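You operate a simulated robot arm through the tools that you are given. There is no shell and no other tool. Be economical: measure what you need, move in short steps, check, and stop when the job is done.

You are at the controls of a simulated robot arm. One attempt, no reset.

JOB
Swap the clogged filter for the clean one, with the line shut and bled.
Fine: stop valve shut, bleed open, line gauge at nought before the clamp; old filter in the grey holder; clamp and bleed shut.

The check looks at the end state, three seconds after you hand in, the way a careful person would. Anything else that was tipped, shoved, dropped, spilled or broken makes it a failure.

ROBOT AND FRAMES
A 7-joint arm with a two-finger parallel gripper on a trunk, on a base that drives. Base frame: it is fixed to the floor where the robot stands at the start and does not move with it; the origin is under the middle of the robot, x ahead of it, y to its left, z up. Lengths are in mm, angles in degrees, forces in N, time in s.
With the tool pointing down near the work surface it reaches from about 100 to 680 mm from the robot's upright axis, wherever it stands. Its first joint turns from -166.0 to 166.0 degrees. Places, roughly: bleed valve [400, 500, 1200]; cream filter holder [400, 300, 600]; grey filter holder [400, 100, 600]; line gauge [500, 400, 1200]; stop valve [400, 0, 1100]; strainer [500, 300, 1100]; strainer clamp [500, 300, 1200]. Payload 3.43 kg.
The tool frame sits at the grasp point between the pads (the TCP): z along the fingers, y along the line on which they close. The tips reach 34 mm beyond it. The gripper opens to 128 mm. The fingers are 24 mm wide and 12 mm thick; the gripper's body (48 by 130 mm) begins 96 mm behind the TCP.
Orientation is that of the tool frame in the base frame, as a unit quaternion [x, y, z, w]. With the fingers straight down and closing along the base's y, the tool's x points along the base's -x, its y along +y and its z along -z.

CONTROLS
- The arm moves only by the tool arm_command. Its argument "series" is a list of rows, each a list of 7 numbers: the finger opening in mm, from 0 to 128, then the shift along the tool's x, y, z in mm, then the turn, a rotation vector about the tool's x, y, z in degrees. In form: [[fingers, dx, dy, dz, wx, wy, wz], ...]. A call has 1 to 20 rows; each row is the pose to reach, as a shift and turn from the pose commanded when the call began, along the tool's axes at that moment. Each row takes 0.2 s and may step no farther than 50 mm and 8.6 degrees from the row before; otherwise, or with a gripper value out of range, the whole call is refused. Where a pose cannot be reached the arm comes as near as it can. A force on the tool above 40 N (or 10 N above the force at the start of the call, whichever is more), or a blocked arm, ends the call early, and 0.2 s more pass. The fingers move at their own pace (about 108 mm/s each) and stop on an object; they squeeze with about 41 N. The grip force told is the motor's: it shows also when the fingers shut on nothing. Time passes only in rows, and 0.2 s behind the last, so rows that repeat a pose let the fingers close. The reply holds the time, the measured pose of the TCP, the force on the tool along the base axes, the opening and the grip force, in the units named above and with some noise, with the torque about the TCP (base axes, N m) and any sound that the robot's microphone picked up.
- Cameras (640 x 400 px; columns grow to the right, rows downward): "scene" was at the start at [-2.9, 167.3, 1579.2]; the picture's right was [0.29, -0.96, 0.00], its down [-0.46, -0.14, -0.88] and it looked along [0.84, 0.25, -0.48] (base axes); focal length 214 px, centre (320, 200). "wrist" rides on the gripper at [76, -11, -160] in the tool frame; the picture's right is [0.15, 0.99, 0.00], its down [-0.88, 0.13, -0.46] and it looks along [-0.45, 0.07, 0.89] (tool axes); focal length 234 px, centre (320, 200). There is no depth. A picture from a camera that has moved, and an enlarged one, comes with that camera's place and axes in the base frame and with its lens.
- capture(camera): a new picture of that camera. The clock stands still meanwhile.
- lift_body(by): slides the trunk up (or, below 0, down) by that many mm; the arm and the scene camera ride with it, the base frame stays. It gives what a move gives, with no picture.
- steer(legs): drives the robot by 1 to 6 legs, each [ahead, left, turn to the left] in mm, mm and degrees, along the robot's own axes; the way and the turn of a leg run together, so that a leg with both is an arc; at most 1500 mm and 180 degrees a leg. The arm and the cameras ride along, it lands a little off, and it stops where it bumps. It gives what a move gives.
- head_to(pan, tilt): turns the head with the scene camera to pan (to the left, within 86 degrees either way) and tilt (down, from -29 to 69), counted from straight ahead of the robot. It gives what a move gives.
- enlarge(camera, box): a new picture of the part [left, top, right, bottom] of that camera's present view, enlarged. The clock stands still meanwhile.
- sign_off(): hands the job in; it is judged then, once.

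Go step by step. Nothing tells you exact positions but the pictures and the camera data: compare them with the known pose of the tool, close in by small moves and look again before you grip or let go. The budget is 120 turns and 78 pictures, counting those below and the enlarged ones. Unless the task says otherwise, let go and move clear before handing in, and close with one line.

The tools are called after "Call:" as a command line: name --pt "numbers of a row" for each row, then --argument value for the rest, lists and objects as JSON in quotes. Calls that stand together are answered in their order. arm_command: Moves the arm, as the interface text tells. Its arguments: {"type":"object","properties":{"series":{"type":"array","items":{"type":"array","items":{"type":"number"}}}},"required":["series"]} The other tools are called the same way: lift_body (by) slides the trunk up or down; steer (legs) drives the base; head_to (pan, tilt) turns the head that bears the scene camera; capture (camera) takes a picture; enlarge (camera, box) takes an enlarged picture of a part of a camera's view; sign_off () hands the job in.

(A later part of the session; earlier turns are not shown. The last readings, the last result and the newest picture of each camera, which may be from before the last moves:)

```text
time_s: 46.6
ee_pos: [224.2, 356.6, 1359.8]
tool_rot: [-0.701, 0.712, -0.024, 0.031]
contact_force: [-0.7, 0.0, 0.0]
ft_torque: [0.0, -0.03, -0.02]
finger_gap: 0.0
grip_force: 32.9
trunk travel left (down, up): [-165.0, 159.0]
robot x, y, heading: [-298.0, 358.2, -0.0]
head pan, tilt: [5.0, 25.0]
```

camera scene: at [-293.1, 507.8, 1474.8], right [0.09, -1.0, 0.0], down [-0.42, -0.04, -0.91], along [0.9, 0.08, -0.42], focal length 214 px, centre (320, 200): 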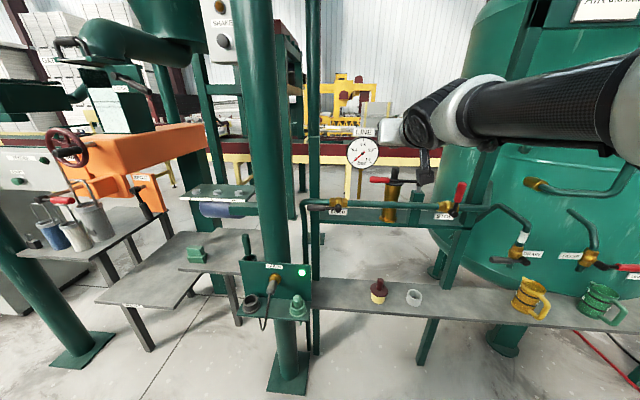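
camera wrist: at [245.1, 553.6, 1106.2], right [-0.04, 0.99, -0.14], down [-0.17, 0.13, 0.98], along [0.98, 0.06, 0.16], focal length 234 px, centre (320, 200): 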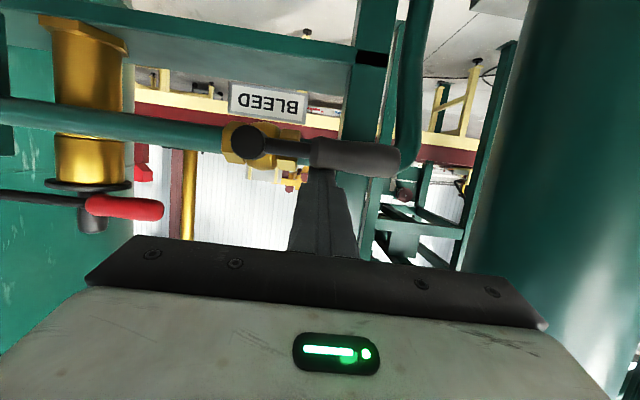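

The gauge reads 0 with the stop shut and the bleed open. I'll raise the trunk and drive forward so the clamp is within vertical reach.

Call:
lift_body --by 110

Call:
steer --legs '[[260, -60, 0]]'

Call:
head_to --pan -5 --tilt 35

Call:
capture --camera "scene"

Call:
capture --camera "wrist"

```text
time_s: 48.0
ee_pos: [223.7, 356.2, 1469.4]
tool_rot: [-0.701, 0.712, -0.024, 0.031]
contact_force: [-0.8, 1.4, 0.1]
ft_torque: [-0.01, 0.02, -0.02]
finger_gap: 0.0
grip_force: 32.9
trunk travel left (down, up): [-275.0, 49.0]
robot x, y, heading: [-294.2, 360.4, 0.2]
head pan, tilt: [5.0, 25.0]
```

```text
time_s: 49.9
ee_pos: [482.9, 296.4, 1469.3]
tool_rot: [-0.7, 0.713, -0.024, 0.033]
contact_force: [0.6, 0.4, -0.1]
ft_torque: [-0.01, 0.05, -0.01]
finger_gap: 0.0
grip_force: 32.5
trunk travel left (down, up): [-275.0, 49.0]
robot x, y, heading: [-40.2, 303.3, 0.2]
head pan, tilt: [5.0, 25.0]
```

```text
time_s: 50.7
ee_pos: [481.8, 296.8, 1470.0]
tool_rot: [-0.7, 0.713, -0.024, 0.032]
contact_force: [-0.7, -0.7, -0.8]
ft_torque: [-0.03, -0.01, -0.07]
finger_gap: 0.0
grip_force: 32.8
trunk travel left (down, up): [-275.0, 49.0]
robot x, y, heading: [-35.4, 298.7, 0.2]
head pan, tilt: [-5.0, 35.0]
```

```text
43 pictures are left
camera scene: at [-38.8, 432.9, 1569.1], right [-0.08, -1.0, 0.0], down [-0.57, 0.05, -0.82], along [0.82, -0.07, -0.57], focal length 214 px, centre (320, 200)
```

scene: 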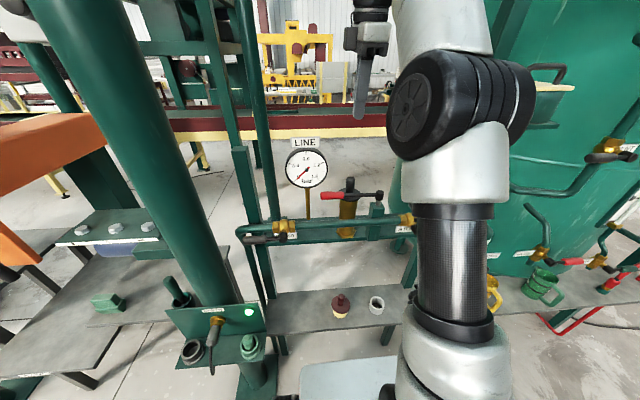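

```text
42 pictures are left
camera wrist: at [479.7, 219.3, 1628.9], right [-0.99, -0.13, -0.08], down [-0.15, 0.88, 0.46], along [0.01, 0.46, -0.89], focal length 234 px, centre (320, 200)
```

wrist: 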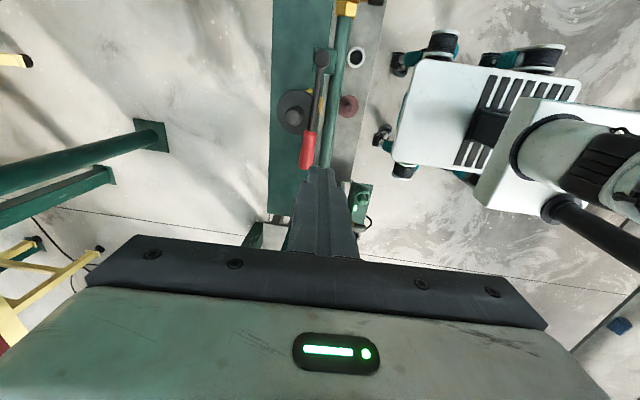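

I can see the clamp from above: pivot ≈(512,193), bar along +y at x≈512, red grip y 306–376, knob ≈(544,285). I'll come down over the grip with the fingers opened to straddle it.

Call:
arm_command --pt "40 -10 -4 40 -1.5 0 0" --pt "75 -20 -8 80 -3 0 0" --pt "75 -30 -12 125 -4.5 0 0" --pt "75 -38 -15.7 172 -4.5 0 0" --pt "75 -38 -15.7 172 -4.5 0 0"

Call:
capture --camera "wrist"

Call:
capture --camera "scene"

```text
time_s: 51.9
ee_pos: [512.9, 335.7, 1299.6]
tool_rot: [-0.701, 0.713, 0.003, 0.005]
contact_force: [0.8, 0.5, 0.6]
ft_torque: [0.01, -0.01, 0.03]
finger_gap: 75.0
grip_force: 0.0
trunk travel left (down, up): [-275.0, 49.0]
robot x, y, heading: [-37.5, 302.9, 0.2]
head pan, tilt: [-5.0, 35.0]
```

```text
41 pictures are left
camera wrist: at [521.8, 257.7, 1459.2], right [-0.99, -0.13, 0.0], down [-0.12, 0.88, 0.47], along [-0.06, 0.46, -0.88], focal length 234 px, centre (320, 200)
```

wrist: 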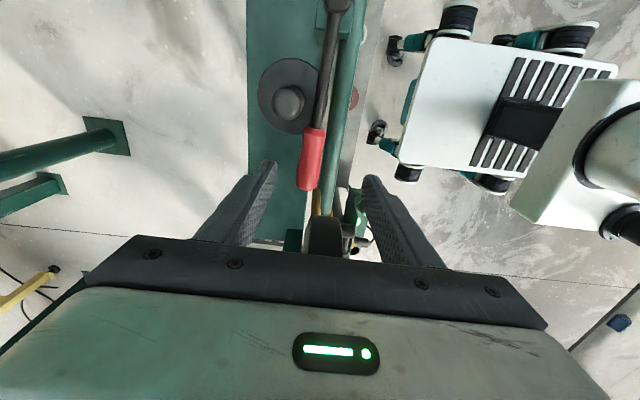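

```text
40 pictures are left
camera scene: at [-38.7, 432.8, 1569.1], right [-0.08, -1.0, 0.0], down [-0.57, 0.05, -0.82], along [0.82, -0.07, -0.57], focal length 214 px, centre (320, 200)
```

scene: 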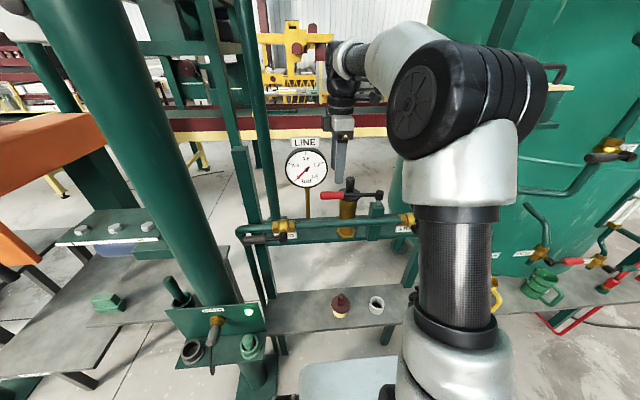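

The fingers straddle the grip with the gauge clear behind. I'll shift +5 in x and descend.

Call:
arm_command --pt "75 0 -5 20 0 0 0" --pt "75 0 -5 45 0 0 0" --pt "75 0 -5 65 0 0 0" --pt "75 0 -5 85 0 0 0" --pt "75 0 -5 85 0 0 0"

Call:
capture --camera "wrist"

Call:
enlarge --camera "scene" --box '[270, 110, 430, 210]'

```text
time_s: 52.9
ee_pos: [518.5, 328.5, 1228.8]
tool_rot: [-0.697, 0.717, -0.003, 0.011]
contact_force: [-1.9, -9.0, 9.4]
ft_torque: [1.32, -0.02, 0.19]
finger_gap: 75.0
grip_force: 0.1
trunk travel left (down, up): [-275.0, 49.0]
robot x, y, heading: [-36.1, 298.8, -0.1]
head pan, tilt: [-5.0, 35.0]
stopped in row 5: the force on the tool passed its limit at 62 N (the readings are from after the stop); the commanded pose is now the measured one
```

```text
39 pictures are left
camera wrist: at [524.0, 250.9, 1387.3], right [-0.99, -0.12, -0.02], down [-0.11, 0.88, 0.46], along [-0.04, 0.46, -0.89], focal length 234 px, centre (320, 200)
```

wrist: 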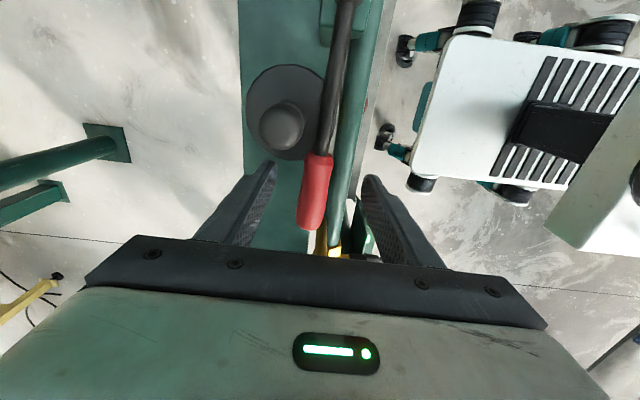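

```text
4.00 times, centred on (350, 160) of scene
camera zoom: at [-40.0, 431.2, 1569.1], right [-0.09, -1.0, 0.0], down [-0.57, 0.05, -0.82], along [0.82, -0.07, -0.57], focal length 858 px, centre (200, 360)
```

zoom: 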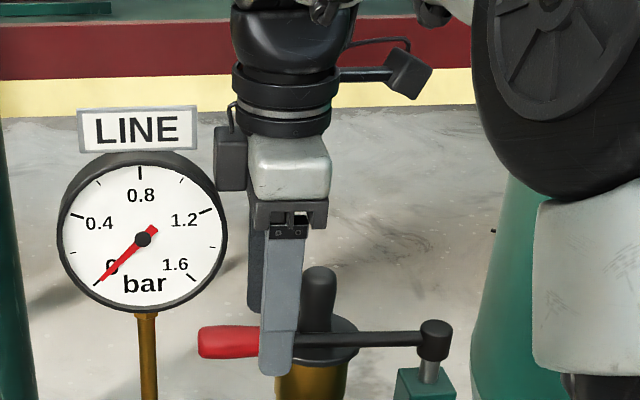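

A module on the hand's +y side touched the gauge. I'll back off now, then lean the hand away from the gauge by 30°.

Call:
arm_command --pt "75 12 0 -5 0 0 0" --pt "75 15 0 -40 0 0 0" --pt "75 15 0 -65 0 0 0" --pt "75 15 0 -65 0 -8 0" --pt "75 12 0 -65 0 -16 0" --pt "75 8 0 -65 0 -24 0" --pt "75 4 0 -65 0 -30 0" --pt "75 4 0 -65 0 -30 0"

Call:
enlarge --camera "scene" --box '[270, 90, 430, 190]'

```text
time_s: 54.7
ee_pos: [518.8, 328.5, 1292.0]
tool_rot: [-0.675, 0.688, 0.179, 0.195]
contact_force: [0.4, 0.0, -0.4]
ft_torque: [-0.01, -0.03, 0.03]
finger_gap: 75.3
grip_force: 0.2
trunk travel left (down, up): [-275.0, 49.0]
robot x, y, heading: [-33.4, 301.0, 0.2]
head pan, tilt: [-5.0, 35.0]
```

```text
4.00 times, centred on (350, 140) of scene
camera zoom: at [-38.6, 432.6, 1569.1], right [-0.09, -1.0, 0.0], down [-0.57, 0.05, -0.82], along [0.82, -0.07, -0.57], focal length 858 px, centre (200, 440)
```

zoom: 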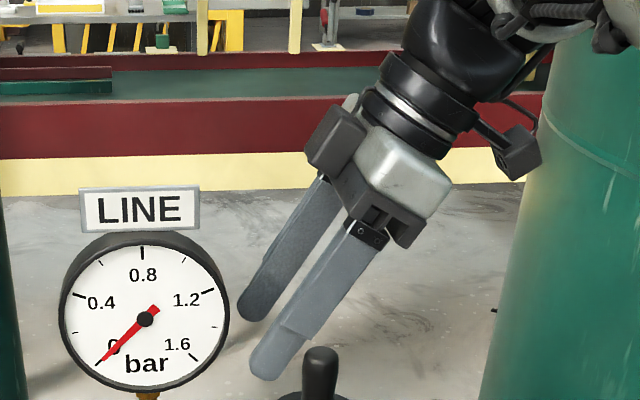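

The lean clears the gauge. Now I'll lower it over the grip.

Call:
arm_command --pt "75 10 0 25 0 0 0" --pt "75 20 0 50 0 0 0" --pt "75 29 0 73 0 0 0" --pt "75 29 0 73 0 0 0"

Call:
enlarge --camera "scene" --box '[270, 110, 430, 210]'

```text
time_s: 55.7
ee_pos: [519.2, 339.0, 1212.9]
tool_rot: [-0.674, 0.689, 0.179, 0.195]
contact_force: [-0.1, 0.6, -1.3]
ft_torque: [0.02, 0.0, -0.01]
finger_gap: 75.3
grip_force: 0.1
trunk travel left (down, up): [-275.0, 49.0]
robot x, y, heading: [-35.1, 302.2, 0.3]
head pan, tilt: [-5.0, 35.0]
```

```text
4.00 times, centred on (350, 160) of scene
camera zoom: at [-38.6, 432.6, 1569.1], right [-0.09, -1.0, 0.0], down [-0.57, 0.05, -0.82], along [0.82, -0.07, -0.57], focal length 858 px, centre (200, 360)
```

zoom: 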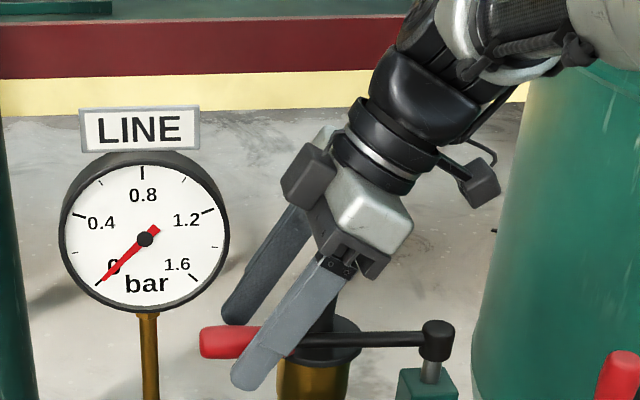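

The grip is straddled. I'll swing the clamp toward the robot about its pin, 40° first.

Call:
arm_command --pt "50 0 0 0 0 0 0" --pt "50 0.9 20 -1 -4.1 0 -6.9" --pt "50 4.3 39.8 -3.3 -8.2 0 -13.8" --pt "50 10 58.6 -7 -12.2 0 -20.6" --pt "50 17.8 76.3 -12 -16.3 0 -27.5" --pt "50 27.7 92.6 -18.2 -20.4 0 -34.4" --pt "50 27.7 92.6 -18.2 -20.4 0 -34.4"

Call:
enlarge --camera "scene" --box '[270, 110, 430, 210]'

```text
time_s: 57.3
ee_pos: [424.5, 308.1, 1214.1]
tool_rot: [0.871, -0.418, -0.23, -0.118]
contact_force: [-1.2, -0.1, -0.2]
ft_torque: [0.02, 0.0, -0.04]
finger_gap: 50.3
grip_force: 0.0
trunk travel left (down, up): [-275.0, 49.0]
robot x, y, heading: [-36.2, 299.0, 0.1]
head pan, tilt: [-5.0, 35.0]
```

```text
4.00 times, centred on (350, 160) of scene
camera zoom: at [-38.6, 432.6, 1569.1], right [-0.09, -1.0, 0.0], down [-0.57, 0.05, -0.82], along [0.82, -0.07, -0.57], focal length 858 px, centre (200, 360)
```

zoom: 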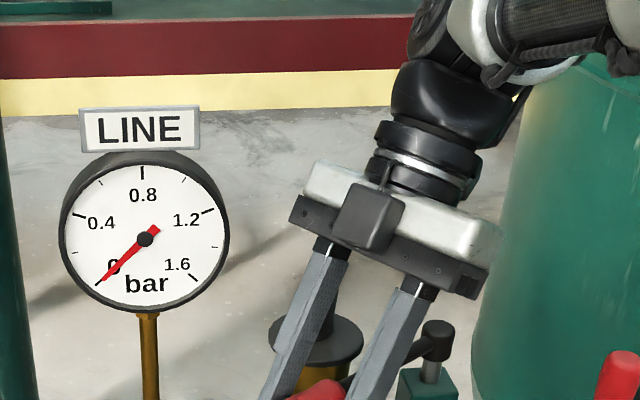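

It swings freely. I'll continue to about 90°.

Call:
arm_command --pt "50 1.6 19.3 -1.4 -4.1 0 -6.9" --pt "50 5 39 -3.7 -8.2 0 -13.8" --pt "50 10.5 57.9 -7.4 -12.2 0 -20.6" --pt "50 18.3 75.6 -12.4 -16.3 0 -27.5" --pt "50 28.3 91.8 -18.7 -16.3 0 -27.5" --pt "50 40 106.2 -25.8 -16.3 0 -27.5" --pt "50 53.4 118.4 -34 -16.3 0 -27.5" --pt "50 53.4 118.4 -34 -16.3 0 -27.5"

Call:
capture --camera "scene"

```text
time_s: 58.8
ee_pos: [374.5, 218.0, 1214.1]
tool_rot: [0.953, -0.151, -0.258, -0.055]
contact_force: [5.3, 24.6, -3.9]
ft_torque: [0.46, 0.28, -0.05]
finger_gap: 64.3
grip_force: 12.6
trunk travel left (down, up): [-275.0, 49.0]
robot x, y, heading: [-35.8, 298.1, 0.1]
head pan, tilt: [-5.0, 35.0]
stopped in row 7: the force on the tool passed its limit at 49 N (the readings are from after the stop); the commanded pose is now the measured one
```

```text
34 pictures are left
camera scene: at [-38.1, 436.5, 1568.8], right [-0.08, -1.0, 0.0], down [-0.57, 0.05, -0.82], along [0.82, -0.07, -0.57], focal length 214 px, centre (320, 200)
```

scene: 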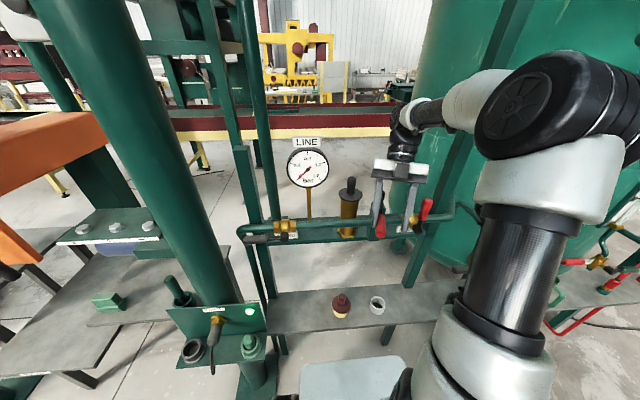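

The clamp is swung fully clear. I'll lift the hand straight up, then spin it back to face forward with a 30° tilt for gripping the knob.

Call:
arm_command --pt "80 -2 -6 1 0 0 0" --pt "80 -22 -6 -35 0 0 0" --pt "80 -42 -6 -70 0 0 0" --pt "80 -65 -6 -110 0 0 0" --pt "80 -65 -6 -110 0 0 0"

Call:
arm_command --pt "80 0 0 0 4.27 0.12 7.36" --pt "80 0 0 0 8.54 0.24 14.72" --pt "80 0 0 0 12.8 0.36 22.1" --pt "80 0 0 0 17.1 0.5 29.4" --pt "80 0 0 0 21.4 0.6 36.8" --pt "80 0 0 0 25.6 0.7 44.2" --pt "80 0 0 0 29.9 0.8 51.5" --pt "80 0 0 0 34.2 1 58.9" --pt "80 0 0 0 38.4 1.1 66.2" --pt "80 0 0 0 42.7 1.2 73.6" --pt "80 0 0 0 47 1.3 81" --pt "80 0 0 0 51.2 1.4 88.3" --pt "80 0 0 0 55.5 1.6 95.7" --pt "80 0 0 0 59.8 1.7 103" --pt "80 0 0 0 64 1.8 110.4" --pt "80 0 0 0 68.3 1.9 117.8" --pt "80 0 0 0 72.6 2 125.1" --pt "80 0 0 0 76.9 2.2 132.5" --pt "80 0 0 0 81.2 2.3 139.8"

Call:
capture --camera "scene"

```text
time_s: 60.0
ee_pos: [372.9, 215.6, 1318.6]
tool_rot: [0.953, -0.154, -0.255, -0.052]
contact_force: [-0.2, 1.0, -1.2]
ft_torque: [-0.03, 0.01, -0.02]
finger_gap: 80.3
grip_force: 0.0
out of reach, approached as far as the arm can: row 4, 5
trunk travel left (down, up): [-275.0, 49.0]
robot x, y, heading: [-36.3, 298.2, 0.1]
head pan, tilt: [-5.0, 35.0]
```

```text
time_s: 63.6
ee_pos: [383.5, 208.3, 1256.1]
tool_rot: [-0.118, 0.972, 0.067, 0.191]
contact_force: [0.2, -0.1, 0.1]
ft_torque: [0.02, 0.01, -0.01]
finger_gap: 79.8
grip_force: 0.1
trunk travel left (down, up): [-275.0, 49.0]
robot x, y, heading: [-38.1, 298.8, 0.2]
head pan, tilt: [-5.0, 35.0]
stopped in row 18: the arm was blocked; the commanded pose is now the measured one
```

```text
33 pictures are left
camera scene: at [-37.5, 428.6, 1574.8], right [-0.13, -0.99, 0.0], down [-0.52, 0.07, -0.85], along [0.85, -0.11, -0.52], focal length 214 px, centre (320, 200)
```

scene: 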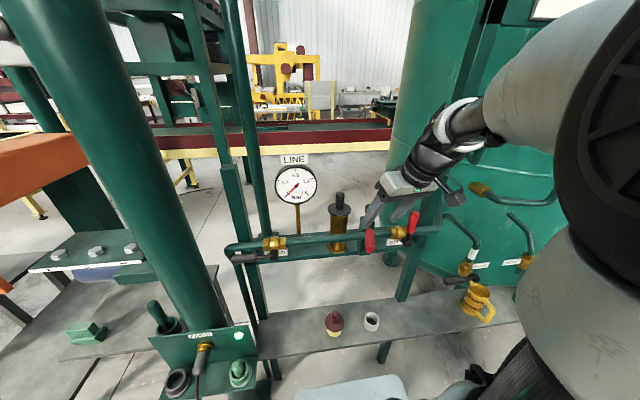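

The hand is close above the clamp grip with the arm cramped. I'll rise and move forward while finishing the turn.

Call:
arm_command --pt "80 -16 3 -36 0 0 0" --pt "80 -45 12 -45 3.6 -2.6 3.7" --pt "80 -69 25 -45 7.2 -5.1 7.4" --pt "80 -90 40 -40 10.9 -7.7 11.1" --pt "80 -90 40 -40 10.9 -7.7 11.1"

Call:
capture --camera "wrist"

```text
time_s: 64.8
ee_pos: [444.9, 256.8, 1309.9]
tool_rot: [0.001, 0.971, 0.004, 0.239]
contact_force: [0.0, 0.0, 0.3]
ft_torque: [-0.02, 0.05, 0.01]
finger_gap: 80.0
grip_force: 0.0
trunk travel left (down, up): [-275.0, 49.0]
robot x, y, heading: [-38.1, 301.5, 0.4]
head pan, tilt: [-5.0, 35.0]
```

```text
32 pictures are left
camera wrist: at [304.1, 244.3, 1417.9], right [-0.13, 0.99, -0.06], down [0.57, 0.12, 0.81], along [0.81, 0.07, -0.58], focal length 234 px, centre (320, 200)
```

wrist: 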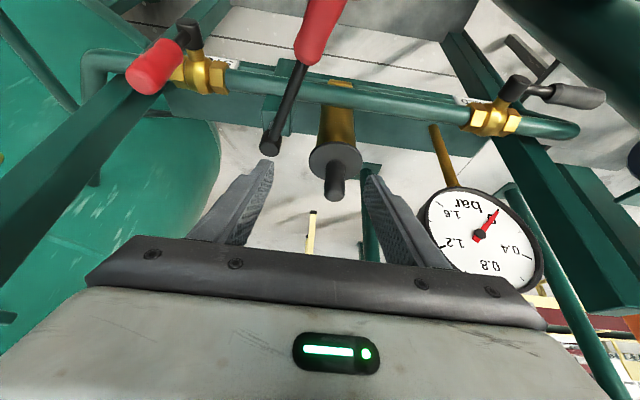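

There's a clear view of the old filter's knob at ≈(541,285). I'll line up along the tool axis and approach with the fingers straddling it.

Call:
arm_command --pt "80 -20 14 20 0 0 0" --pt "80 -40.7 28 41.8 0 0 0" --pt "80 -40.7 28 75 0 0 0" --pt "80 -40.7 28 108 0 0 0" --pt "80 -40.7 28 108 0 0 0"

Call:
capture --camera "wrist"

Call:
enlarge --camera "scene" --box '[260, 140, 420, 240]'

```text
time_s: 66.0
ee_pos: [527.8, 283.1, 1259.4]
tool_rot: [-0.001, 0.966, 0.0, 0.259]
contact_force: [-0.7, 0.3, 0.3]
ft_torque: [0.03, -0.02, -0.03]
finger_gap: 79.9
grip_force: 0.1
trunk travel left (down, up): [-275.0, 49.0]
robot x, y, heading: [-39.1, 299.4, 0.1]
head pan, tilt: [-5.0, 35.0]
```

```text
31 pictures are left
camera wrist: at [383.2, 273.3, 1359.6], right [-0.13, 0.99, -0.07], down [0.53, 0.13, 0.84], along [0.84, 0.07, -0.55], focal length 234 px, centre (320, 200)
```

wrist: 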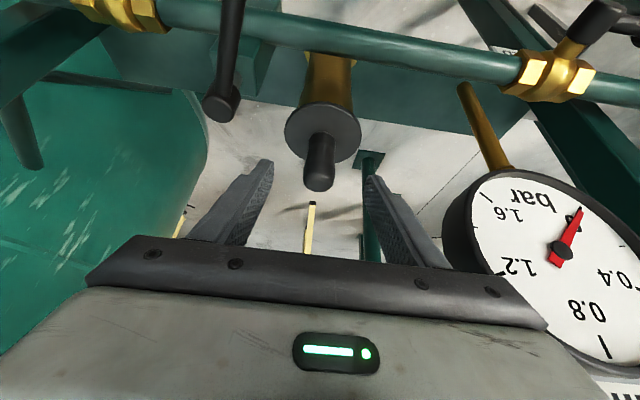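

```text
4.00 times, centred on (340, 190) of scene
camera zoom: at [-38.8, 433.2, 1569.1], right [-0.08, -1.0, 0.0], down [-0.57, 0.05, -0.82], along [0.82, -0.07, -0.57], focal length 858 px, centre (240, 240)
```

zoom: 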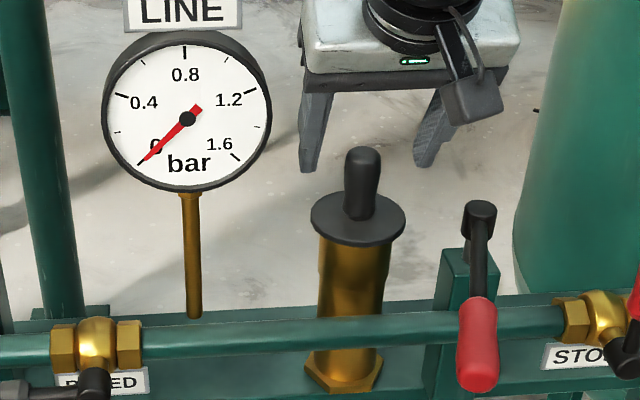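

Alignment is good. I'll go down the last 29 mm, then close on the knob.

Call:
arm_command --pt "80 5 1 14 0 0 0" --pt "80 10 2 28 0 0 0" --pt "80 10 2 28 0 0 0"

Call:
enlarge --camera "scene" --box '[280, 140, 400, 215]'

Call:
capture --camera "wrist"

```text
time_s: 66.8
ee_pos: [533.5, 287.3, 1230.9]
tool_rot: [-0.001, 0.966, 0.0, 0.259]
contact_force: [-0.1, 0.8, 0.7]
ft_torque: [0.01, 0.0, -0.02]
finger_gap: 80.1
grip_force: 0.1
trunk travel left (down, up): [-275.0, 49.0]
robot x, y, heading: [-38.9, 299.0, 0.2]
head pan, tilt: [-5.0, 35.0]
```

```text
5.33 times, centred on (340, 178) of scene
camera zoom: at [-38.9, 433.2, 1569.1], right [-0.08, -1.0, 0.0], down [-0.57, 0.05, -0.82], along [0.82, -0.07, -0.57], focal length 1144 px, centre (213, 320)
```

zoom: 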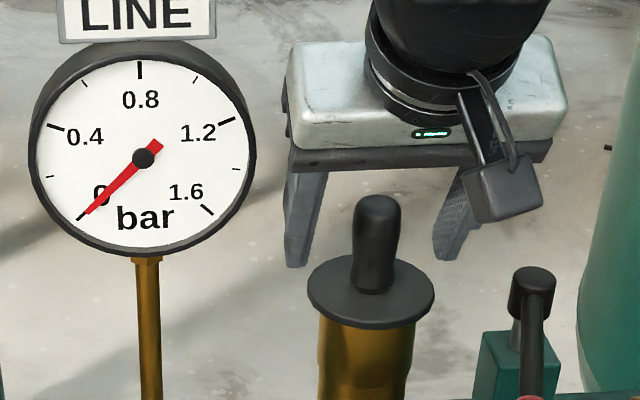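

```text
28 pictures are left
camera wrist: at [388.0, 275.9, 1331.1], right [-0.13, 0.99, -0.07], down [0.53, 0.13, 0.83], along [0.84, 0.07, -0.55], focal length 234 px, centre (320, 200)
```

wrist: 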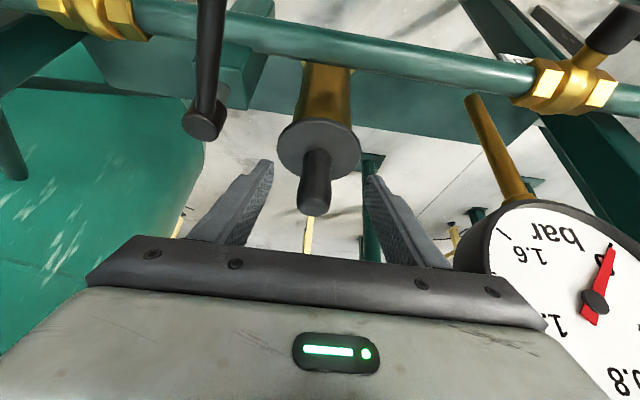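

The knob (top ≈1240, lid ≈1180) sits between the pads. Going 4 mm deeper and closing.

Call:
arm_command --pt "80 0 -1 4 0 0 0" --pt "50 0 -1 4 0 0 0" --pt "10 0 -1 4 0 0 0" --pt "0 0 -1 4 0 0 0" --pt "0 0 -1 4 0 0 0" --pt "0 0 -1 4 0 0 0"

```text
time_s: 68.2
ee_pos: [536.8, 286.6, 1227.8]
tool_rot: [-0.001, 0.966, 0.0, 0.259]
contact_force: [1.1, -3.0, 1.6]
ft_torque: [-0.08, -0.08, -0.08]
finger_gap: 25.4
grip_force: 40.6
trunk travel left (down, up): [-275.0, 49.0]
robot x, y, heading: [-38.6, 299.9, 0.6]
head pan, tilt: [-5.0, 35.0]
```

It's gripped at 25 mm. I'll pull the old filter straight up.

Call:
arm_command --pt "0 -5 0 -8.7 0 0 0" --pt "0 -10 0 -17.3 0 0 0" --pt "0 -20 0 -34.6 0 0 0" --pt "0 -30 0 -52 0 0 0" --pt "0 -40 0 -69.3 0 0 0" --pt "0 -50 0 -86.6 0 0 0" --pt "0 -60 0 -104 0 0 0" --pt "0 -70 0 -121 0 0 0" --pt "0 -70 0 -121 0 0 0"

Call:
capture --camera "scene"

```text
time_s: 70.2
ee_pos: [538.2, 285.7, 1366.7]
tool_rot: [-0.002, 0.966, -0.001, 0.259]
contact_force: [-1.0, -0.2, -2.5]
ft_torque: [-0.06, 0.04, -0.01]
finger_gap: 25.2
grip_force: 40.6
trunk travel left (down, up): [-275.0, 49.0]
robot x, y, heading: [-34.6, 298.7, 0.2]
head pan, tilt: [-5.0, 35.0]
```

```text
27 pictures are left
camera scene: at [-38.8, 433.2, 1569.1], right [-0.08, -1.0, 0.0], down [-0.57, 0.05, -0.82], along [0.82, -0.07, -0.57], focal length 214 px, centre (320, 200)
```

scene: 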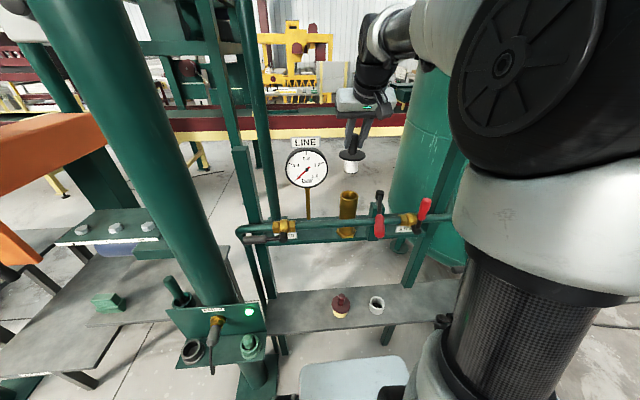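

The old filter is out. I'll look closely at its size and tilt, and at the two holders.

Call:
enlarge --camera "scene" --box '[310, 110, 390, 160]'

Call:
enlarge --camera "scene" --box '[310, 270, 406, 330]'

```text
8.00 times, centred on (350, 135) of scene
camera zoom: at [-38.8, 433.2, 1569.1], right [-0.08, -1.0, 0.0], down [-0.57, 0.05, -0.82], along [0.82, -0.07, -0.57], focal length 1716 px, centre (80, 720)
```

zoom: 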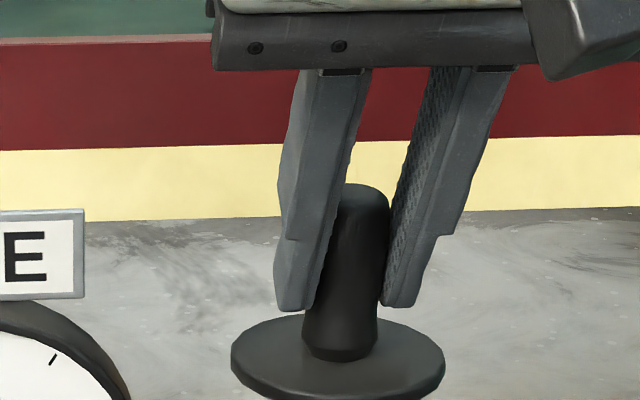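

```text
6.67 times, centred on (358, 300) of scene
camera zoom: at [-38.8, 433.2, 1569.1], right [-0.08, -1.0, 0.0], down [-0.57, 0.05, -0.82], along [0.82, -0.07, -0.57], focal length 1430 px, centre (67, -467)
```

zoom: 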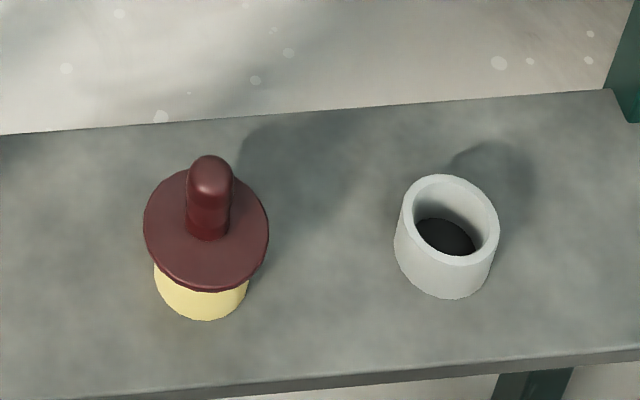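

The filter hangs straight. Old lid top is ≈47 mm below the TCP and the holder rim is at ≈713. I'll carry it back over the clamp grip by driving backward, then right, then lower the trunk.

Call:
steer --legs '[[-250, 0, 0], [0, -145, 0]]'

Call:
lift_body --by -270

Call:
head_to --pan 0 --tilt 30

Call:
capture --camera "scene"

```text
time_s: 73.7
ee_pos: [289.4, 143.5, 1367.4]
tool_rot: [-0.003, 0.966, 0.0, 0.259]
contact_force: [0.2, -0.6, -2.2]
ft_torque: [-0.03, 0.01, 0.02]
finger_gap: 25.6
grip_force: 41.0
trunk travel left (down, up): [-275.0, 49.0]
robot x, y, heading: [-285.7, 155.9, 0.4]
head pan, tilt: [-5.0, 35.0]
```

```text
time_s: 76.5
ee_pos: [289.1, 144.4, 1096.6]
tool_rot: [-0.003, 0.966, 0.0, 0.259]
contact_force: [0.3, 0.2, -1.7]
ft_torque: [0.0, 0.01, -0.02]
finger_gap: 25.4
grip_force: 40.7
trunk travel left (down, up): [-5.0, 319.0]
robot x, y, heading: [-288.1, 150.3, 0.8]
head pan, tilt: [-5.0, 35.0]
```

```text
time_s: 77.1
ee_pos: [288.8, 142.4, 1096.9]
tool_rot: [-0.003, 0.966, 0.0, 0.259]
contact_force: [0.4, -0.1, -2.3]
ft_torque: [-0.01, 0.06, 0.03]
finger_gap: 25.5
grip_force: 41.0
trunk travel left (down, up): [-5.0, 319.0]
robot x, y, heading: [-283.1, 156.6, 0.6]
head pan, tilt: [0.0, 30.0]
```

```text
24 pictures are left
camera scene: at [-286.1, 295.6, 1306.8], right [0.01, -1.0, 0.0], down [-0.5, 0.0, -0.87], along [0.87, 0.01, -0.5], focal length 214 px, centre (320, 200)
```

scene: 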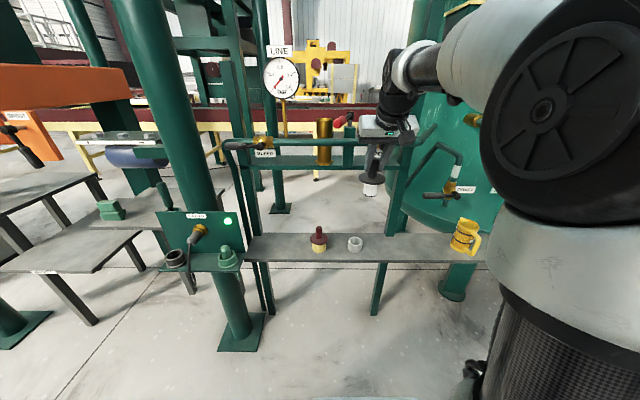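

Now I'll lower the arm in the free space in front of the shelf and look with the wrist camera.

Call:
arm_command --pt "0 20 0 34.6 0 0 0" --pt "0 40 0 69.3 0 0 0" --pt "0 60 0 104 0 0 0" --pt "0 80 0 138.6 0 0 0" --pt "0 100 0 173 0 0 0" --pt "0 100 0 173 0 0 0"

Call:
capture --camera "wrist"

Call:
enlarge --camera "scene" --box '[280, 160, 440, 260]'

```text
time_s: 78.5
ee_pos: [287.7, 142.3, 898.4]
tool_rot: [-0.003, 0.966, 0.0, 0.259]
contact_force: [-0.4, -0.7, -2.1]
ft_torque: [0.0, 0.0, 0.0]
finger_gap: 25.5
grip_force: 41.0
trunk travel left (down, up): [-5.0, 319.0]
robot x, y, heading: [-286.9, 154.3, 0.4]
head pan, tilt: [0.0, 30.0]
```

```text
23 pictures are left
camera wrist: at [142.8, 130.4, 998.3], right [-0.13, 0.99, -0.07], down [0.53, 0.13, 0.83], along [0.83, 0.07, -0.55], focal length 234 px, centre (320, 200)
```

wrist: 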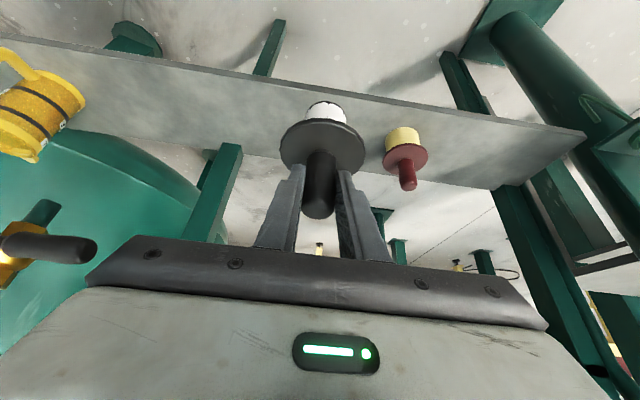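

```text
4.00 times, centred on (360, 210) of scene
camera zoom: at [-286.1, 295.6, 1306.9], right [0.01, -1.0, 0.0], down [-0.5, 0.0, -0.87], along [0.87, 0.01, -0.5], focal length 858 px, centre (160, 160)
```

zoom: 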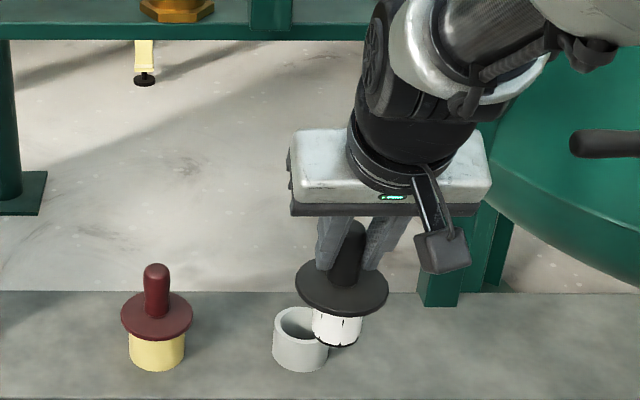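

I've refined the holder's position: rim at about (437,146,683). The cartridge is ≈42 mm across and its bottom is 112 mm below the TCP. I'll hover ~20 mm above the holder.

Call:
arm_command --pt "0 -22 1 36 0 0 0" --pt "0 -44 2 72 0 0 0" --pt "0 -64 3 108 0 0 0" --pt "0 -83 3.7 144 0 0 0" --pt "0 -83 3.7 144 0 0 0"

Call:
enlarge --camera "scene" --box '[310, 200, 406, 260]'

Call:
enlarge --camera "wrist" --box '[240, 60, 400, 160]'

```text
time_s: 79.7
ee_pos: [433.4, 146.6, 813.3]
tool_rot: [-0.003, 0.966, 0.0, 0.259]
contact_force: [-0.1, 0.0, -1.5]
ft_torque: [0.01, -0.01, -0.01]
finger_gap: 25.6
grip_force: 41.1
trunk travel left (down, up): [-5.0, 319.0]
robot x, y, heading: [-283.3, 158.6, 0.7]
head pan, tilt: [0.0, 30.0]
```

```text
6.67 times, centred on (358, 230) of scene
camera zoom: at [-286.0, 295.6, 1306.8], right [0.01, -1.0, 0.0], down [-0.5, 0.0, -0.87], along [0.87, 0.01, -0.5], focal length 1430 px, centre (67, 0)
```

zoom: 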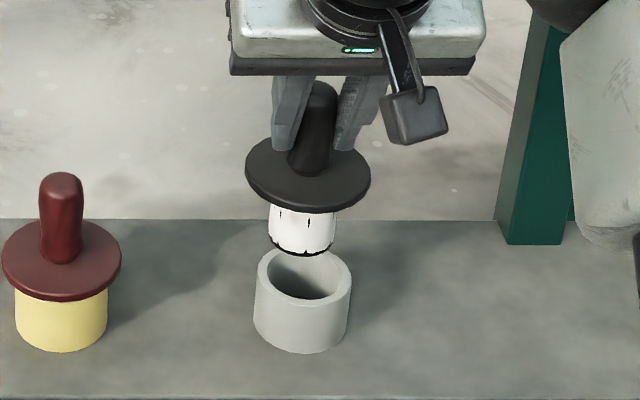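

```text
4.00 times, centred on (320, 110) of wrist
camera zoom: at [287.7, 135.4, 913.3], right [-0.13, 0.99, -0.07], down [0.53, 0.13, 0.83], along [0.84, 0.07, -0.55], focal length 937 px, centre (320, 560)
```

zoom: 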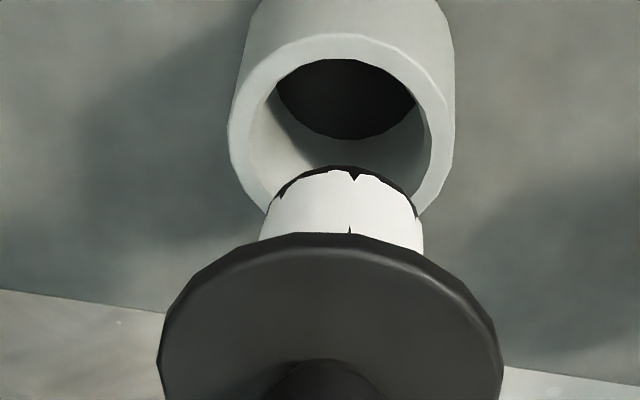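

The hole has about 4–5 mm of play all round. The rim is at ≈(435.5,143.5,681) and the cartridge axis at ≈(440,147), bottom z≈715. I'll correct by (-4.5,-3.3), lower 24 mm and check.

Call:
arm_command --pt "0 4 -3.3 -2.2 0 0 0" --pt "0 10 -3.3 8 0 0 0" --pt "0 16 -3.3 18.5 0 0 0" --pt "0 16 -3.3 18.5 0 0 0"

Call:
enlarge --camera "scene" --box '[310, 200, 406, 260]'

Call:
enlarge --camera "wrist" --box '[240, 60, 400, 160]'

```text
time_s: 80.7
ee_pos: [427.4, 143.3, 787.6]
tool_rot: [-0.003, 0.966, 0.0, 0.258]
contact_force: [-0.1, -0.5, -2.7]
ft_torque: [-0.01, 0.02, -0.02]
finger_gap: 25.7
grip_force: 41.3
trunk travel left (down, up): [-5.0, 319.0]
robot x, y, heading: [-284.4, 156.0, 0.6]
head pan, tilt: [0.0, 30.0]
```

```text
6.67 times, centred on (358, 230) of scene
camera zoom: at [-286.1, 295.6, 1306.8], right [0.01, -1.0, 0.0], down [-0.5, 0.0, -0.87], along [0.87, 0.01, -0.5], focal length 1430 px, centre (67, 0)
```

zoom: 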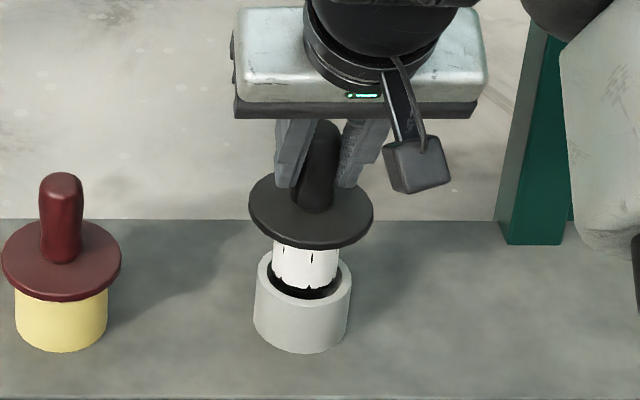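

```text
4.00 times, centred on (320, 110) of wrist
camera zoom: at [282.5, 132.1, 888.7], right [-0.13, 0.99, -0.07], down [0.53, 0.13, 0.83], along [0.83, 0.07, -0.55], focal length 937 px, centre (320, 560)
```

zoom: 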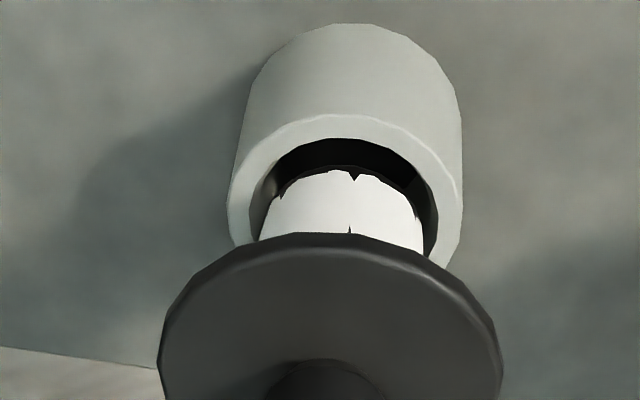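

Well aligned: the cartridge is centred in the rim. Lowering in small steps until it seats.

Call:
arm_command --pt "0 2.7 0 7.7 0 0 0" --pt "0 6.7 0 14.6 0 0 0" --pt "0 10.7 0 21.5 0 0 0" --pt "0 14.7 0 28.5 0 0 0" --pt "0 18.7 0 35.4 0 0 0" --pt "0 20.7 0 38.9 0 0 0" --pt "0 22.7 0 42.3 0 0 0" --pt "0 23.7 0 44.1 0 0 0"

Call:
enlarge --camera "scene" --box '[310, 200, 406, 260]'

```text
time_s: 82.5
ee_pos: [430.6, 143.8, 744.2]
tool_rot: [-0.003, 0.965, 0.0, 0.263]
contact_force: [-9.7, 1.6, 22.0]
ft_torque: [0.13, 0.12, 0.07]
finger_gap: 25.6
grip_force: 41.0
trunk travel left (down, up): [-5.0, 319.0]
robot x, y, heading: [-287.0, 151.6, 0.5]
head pan, tilt: [0.0, 30.0]
```

```text
6.67 times, centred on (358, 230) of scene
camera zoom: at [-288.6, 295.7, 1307.3], right [0.01, -1.0, 0.0], down [-0.5, 0.0, -0.87], along [0.87, 0.01, -0.5], focal length 1430 px, centre (67, 0)
```

zoom: 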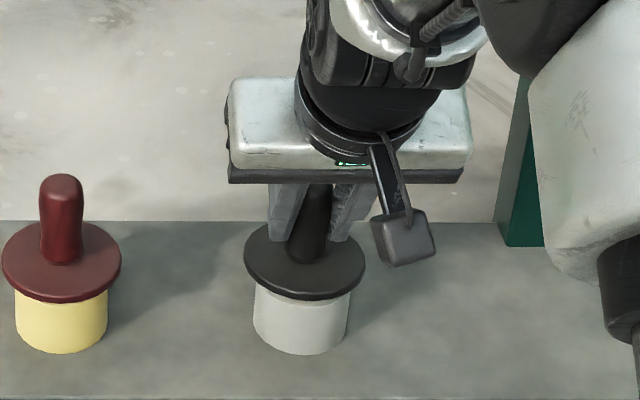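

The filter is seated in the grey holder with its lid on the rim. I'll ease off, open and back away along the tool axis.

Call:
arm_command --pt "0 -1.5 0 -2.6 0 0 0" --pt "30 -1.5 0 -2.6 0 0 0" --pt "60 -1.5 0 -2.6 0 0 0" --pt "60 -1.5 0 -2.6 0 0 0" --pt "60 -1.5 0 -20 0 0 0" --pt "60 -1.5 0 -45 0 0 0" --pt "60 -1.5 0 -80 0 0 0" --pt "60 -1.5 0 -110 0 0 0"

Call:
enlarge --camera "scene" --box '[310, 200, 406, 260]'

```text
time_s: 84.3
ee_pos: [375.2, 144.0, 834.8]
tool_rot: [-0.002, 0.966, 0.0, 0.259]
contact_force: [0.7, 0.3, -0.1]
ft_torque: [-0.01, 0.04, -0.02]
finger_gap: 59.8
grip_force: 0.0
trunk travel left (down, up): [-5.0, 319.0]
robot x, y, heading: [-285.1, 152.5, 0.5]
head pan, tilt: [0.0, 30.0]
```

```text
6.67 times, centred on (358, 230) of scene
camera zoom: at [-286.0, 295.6, 1306.8], right [0.01, -1.0, 0.0], down [-0.5, 0.0, -0.87], along [0.87, 0.01, -0.5], focal length 1430 px, centre (67, 0)
```

zoom: 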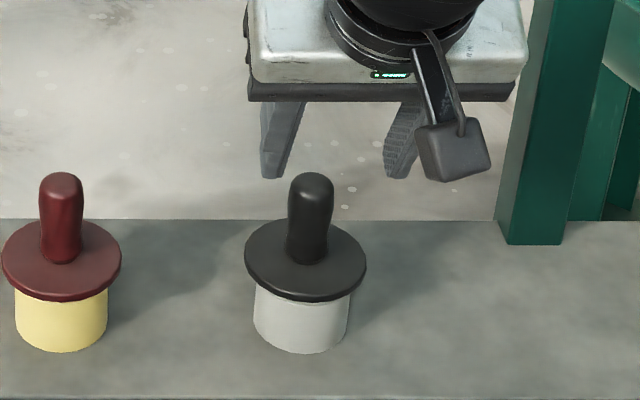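

The old filter stands in the grey holder. Now I'll move across to the clean one.

Call:
arm_command --pt "70 -5 40 -5 0 0 0" --pt "70 -5 80 -5 0 0 0" --pt "70 -5 120 -5 0 0 0" --pt "70 -5 158 -5 0 0 0" --pt "70 -5 158 30 0 0 0" --pt "70 -5 158 60 0 0 0" --pt "70 -5 158 60 0 0 0"

Call:
capture --camera "wrist"

Call:
enlarge --camera "scene" --box '[270, 190, 382, 260]'

```text
time_s: 85.9
ee_pos: [409.4, 300.4, 786.6]
tool_rot: [-0.003, 0.966, -0.001, 0.259]
contact_force: [-1.0, 0.0, 0.7]
ft_torque: [0.0, 0.03, 0.0]
finger_gap: 70.2
grip_force: 0.0
trunk travel left (down, up): [-5.0, 319.0]
robot x, y, heading: [-286.5, 158.3, 0.7]
head pan, tilt: [0.0, 30.0]
```

```text
15 pictures are left
camera wrist: at [263.8, 289.7, 887.4], right [-0.13, 0.99, -0.07], down [0.53, 0.13, 0.84], along [0.84, 0.07, -0.55], focal length 234 px, centre (320, 200)
```

wrist: 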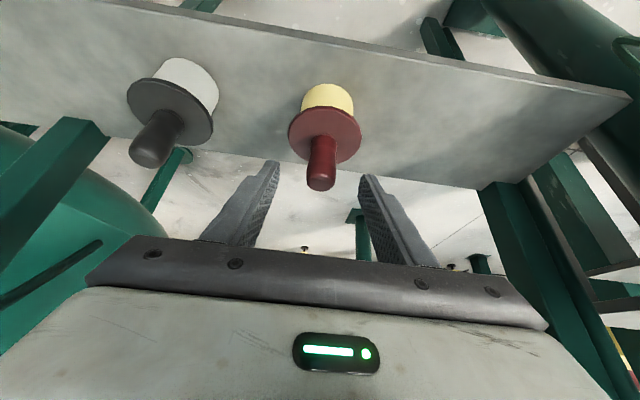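

```text
5.71 times, centred on (326, 225) of scene
camera zoom: at [-286.2, 295.6, 1306.8], right [0.01, -1.0, 0.0], down [-0.5, 0.0, -0.87], along [0.87, 0.01, -0.5], focal length 1226 px, centre (286, 57)
```

zoom: 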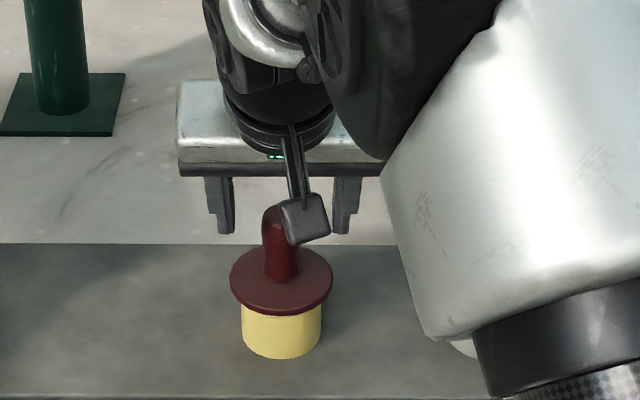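

The knob is centred between the fingers. I'll advance 46 mm to the same grip depth and close.

Call:
arm_command --pt "70 0.7 1 23 0 0 0" --pt "70 0.7 1.6 46 0 0 0" --pt "70 0.7 1.6 46 0 0 0" --pt "35 0.7 1.6 46 0 0 0" --pt "0 0.7 1.6 46 0 0 0" --pt "0 0.7 1.6 46 0 0 0" --pt "0 0.7 1.6 46 0 0 0"

```text
time_s: 87.5
ee_pos: [430.9, 303.9, 745.9]
tool_rot: [-0.003, 0.966, 0.001, 0.259]
contact_force: [1.2, 0.2, 0.0]
ft_torque: [0.02, -0.03, 0.0]
finger_gap: 25.9
grip_force: 41.1
trunk travel left (down, up): [-5.0, 319.0]
robot x, y, heading: [-287.6, 153.9, 0.4]
head pan, tilt: [0.0, 30.0]
```

The clean filter is gripped at 26 mm. I'll lift it straight up and bring it back toward the robot.

Call:
arm_command --pt "0 -5 0 -8.7 0 0 0" --pt "0 -15 0 -26 0 0 0" --pt "0 -30 0 -52 0 0 0" --pt "0 -45 0 -78 0 0 0" --pt "0 -50 0 -87 0 0 0" --pt "0 -20 -4 -100 0 0 0" --pt "0 10 -8 -118 0 0 0" --pt "0 40 -12 -136 0 0 0" --pt "0 70 -16 -154 0 0 0" --pt "0 70 -17 -154 0 0 0"

Call:
lift_body --by 270

Call:
capture --camera "scene"

```text
time_s: 89.7
ee_pos: [293.7, 284.7, 843.9]
tool_rot: [-0.003, 0.966, 0.0, 0.258]
contact_force: [-0.2, -0.2, -2.0]
ft_torque: [0.0, -0.01, 0.01]
finger_gap: 25.6
grip_force: 41.1
trunk travel left (down, up): [-5.0, 319.0]
robot x, y, heading: [-285.0, 153.5, 0.3]
head pan, tilt: [0.0, 30.0]
```

```text
time_s: 92.5
ee_pos: [293.9, 284.4, 1113.4]
tool_rot: [-0.003, 0.966, 0.0, 0.26]
contact_force: [0.3, 1.0, -3.1]
ft_torque: [0.0, 0.02, 0.01]
finger_gap: 25.6
grip_force: 41.1
trunk travel left (down, up): [-275.0, 49.0]
robot x, y, heading: [-287.2, 152.4, 0.7]
head pan, tilt: [0.0, 30.0]
```

```text
13 pictures are left
camera scene: at [-286.0, 295.6, 1576.8], right [0.01, -1.0, 0.0], down [-0.5, 0.0, -0.87], along [0.87, 0.01, -0.5], focal length 214 px, centre (320, 200)
```

scene: 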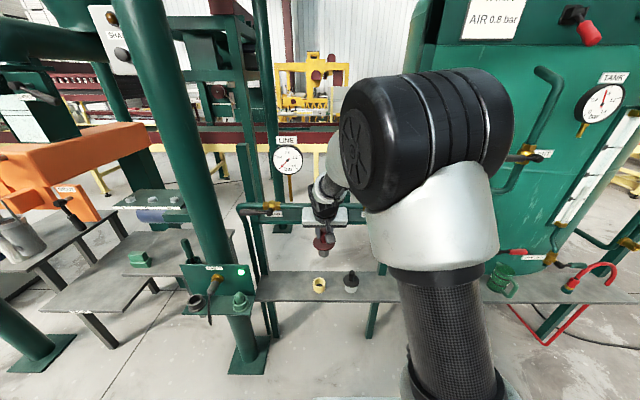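

Everything is in place. I'll raise the filter to z≈1358, then drive forward to the strainer.

Call:
arm_command --pt "0 -22 0 -38 0 0 0" --pt "0 -44 0 -76 0 0 0" --pt "0 -66 0 -114 0 0 0" --pt "0 -88 0 -152 0 0 0" --pt "0 -110 0 -190 0 0 0" --pt "0 -122 0 -212 0 0 0" --pt "0 -122 0 -212 0 0 0"

Call:
steer --legs '[[240, 0, 0]]'

Call:
enlarge --camera "scene" --box '[260, 100, 420, 200]'

Call:
enlarge --camera "wrist" --box '[240, 60, 400, 160]'

```text
time_s: 94.1
ee_pos: [294.1, 287.9, 1358.7]
tool_rot: [-0.003, 0.966, 0.001, 0.258]
contact_force: [0.5, -0.2, -2.8]
ft_torque: [0.02, -0.02, 0.05]
finger_gap: 25.6
grip_force: 41.2
trunk travel left (down, up): [-275.0, 49.0]
robot x, y, heading: [-284.3, 154.3, 0.8]
head pan, tilt: [0.0, 30.0]
```

```text
time_s: 95.8
ee_pos: [526.3, 289.5, 1356.9]
tool_rot: [-0.003, 0.966, 0.0, 0.259]
contact_force: [0.6, 0.3, -2.4]
ft_torque: [0.03, 0.04, 0.03]
finger_gap: 25.7
grip_force: 41.2
trunk travel left (down, up): [-275.0, 49.0]
robot x, y, heading: [-56.3, 156.1, 0.3]
head pan, tilt: [0.0, 30.0]
```

```text
4.00 times, centred on (340, 150) of scene
camera zoom: at [-53.1, 297.5, 1576.8], right [0.01, -1.0, 0.0], down [-0.5, 0.0, -0.87], along [0.87, 0.01, -0.5], focal length 858 px, centre (240, 400)
```

zoom: 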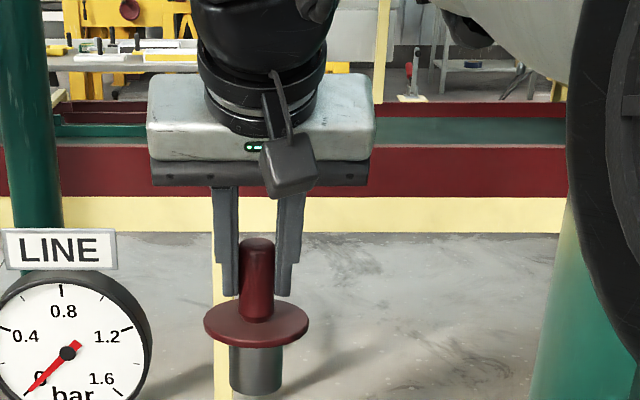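

```text
4.00 times, centred on (320, 110) of wrist
camera zoom: at [381.8, 276.9, 1458.7], right [-0.13, 0.99, -0.07], down [0.53, 0.13, 0.83], along [0.83, 0.07, -0.55], focal length 937 px, centre (320, 560)
```

zoom: 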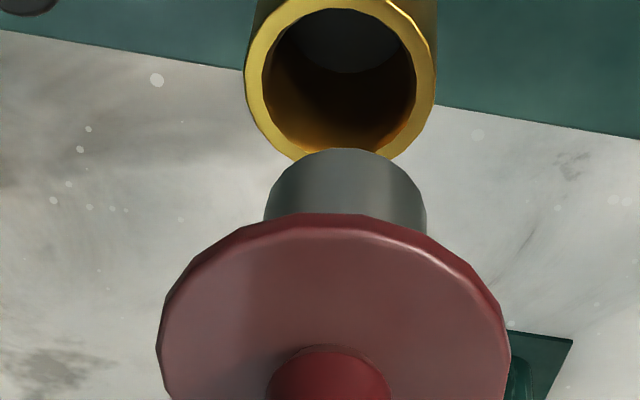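

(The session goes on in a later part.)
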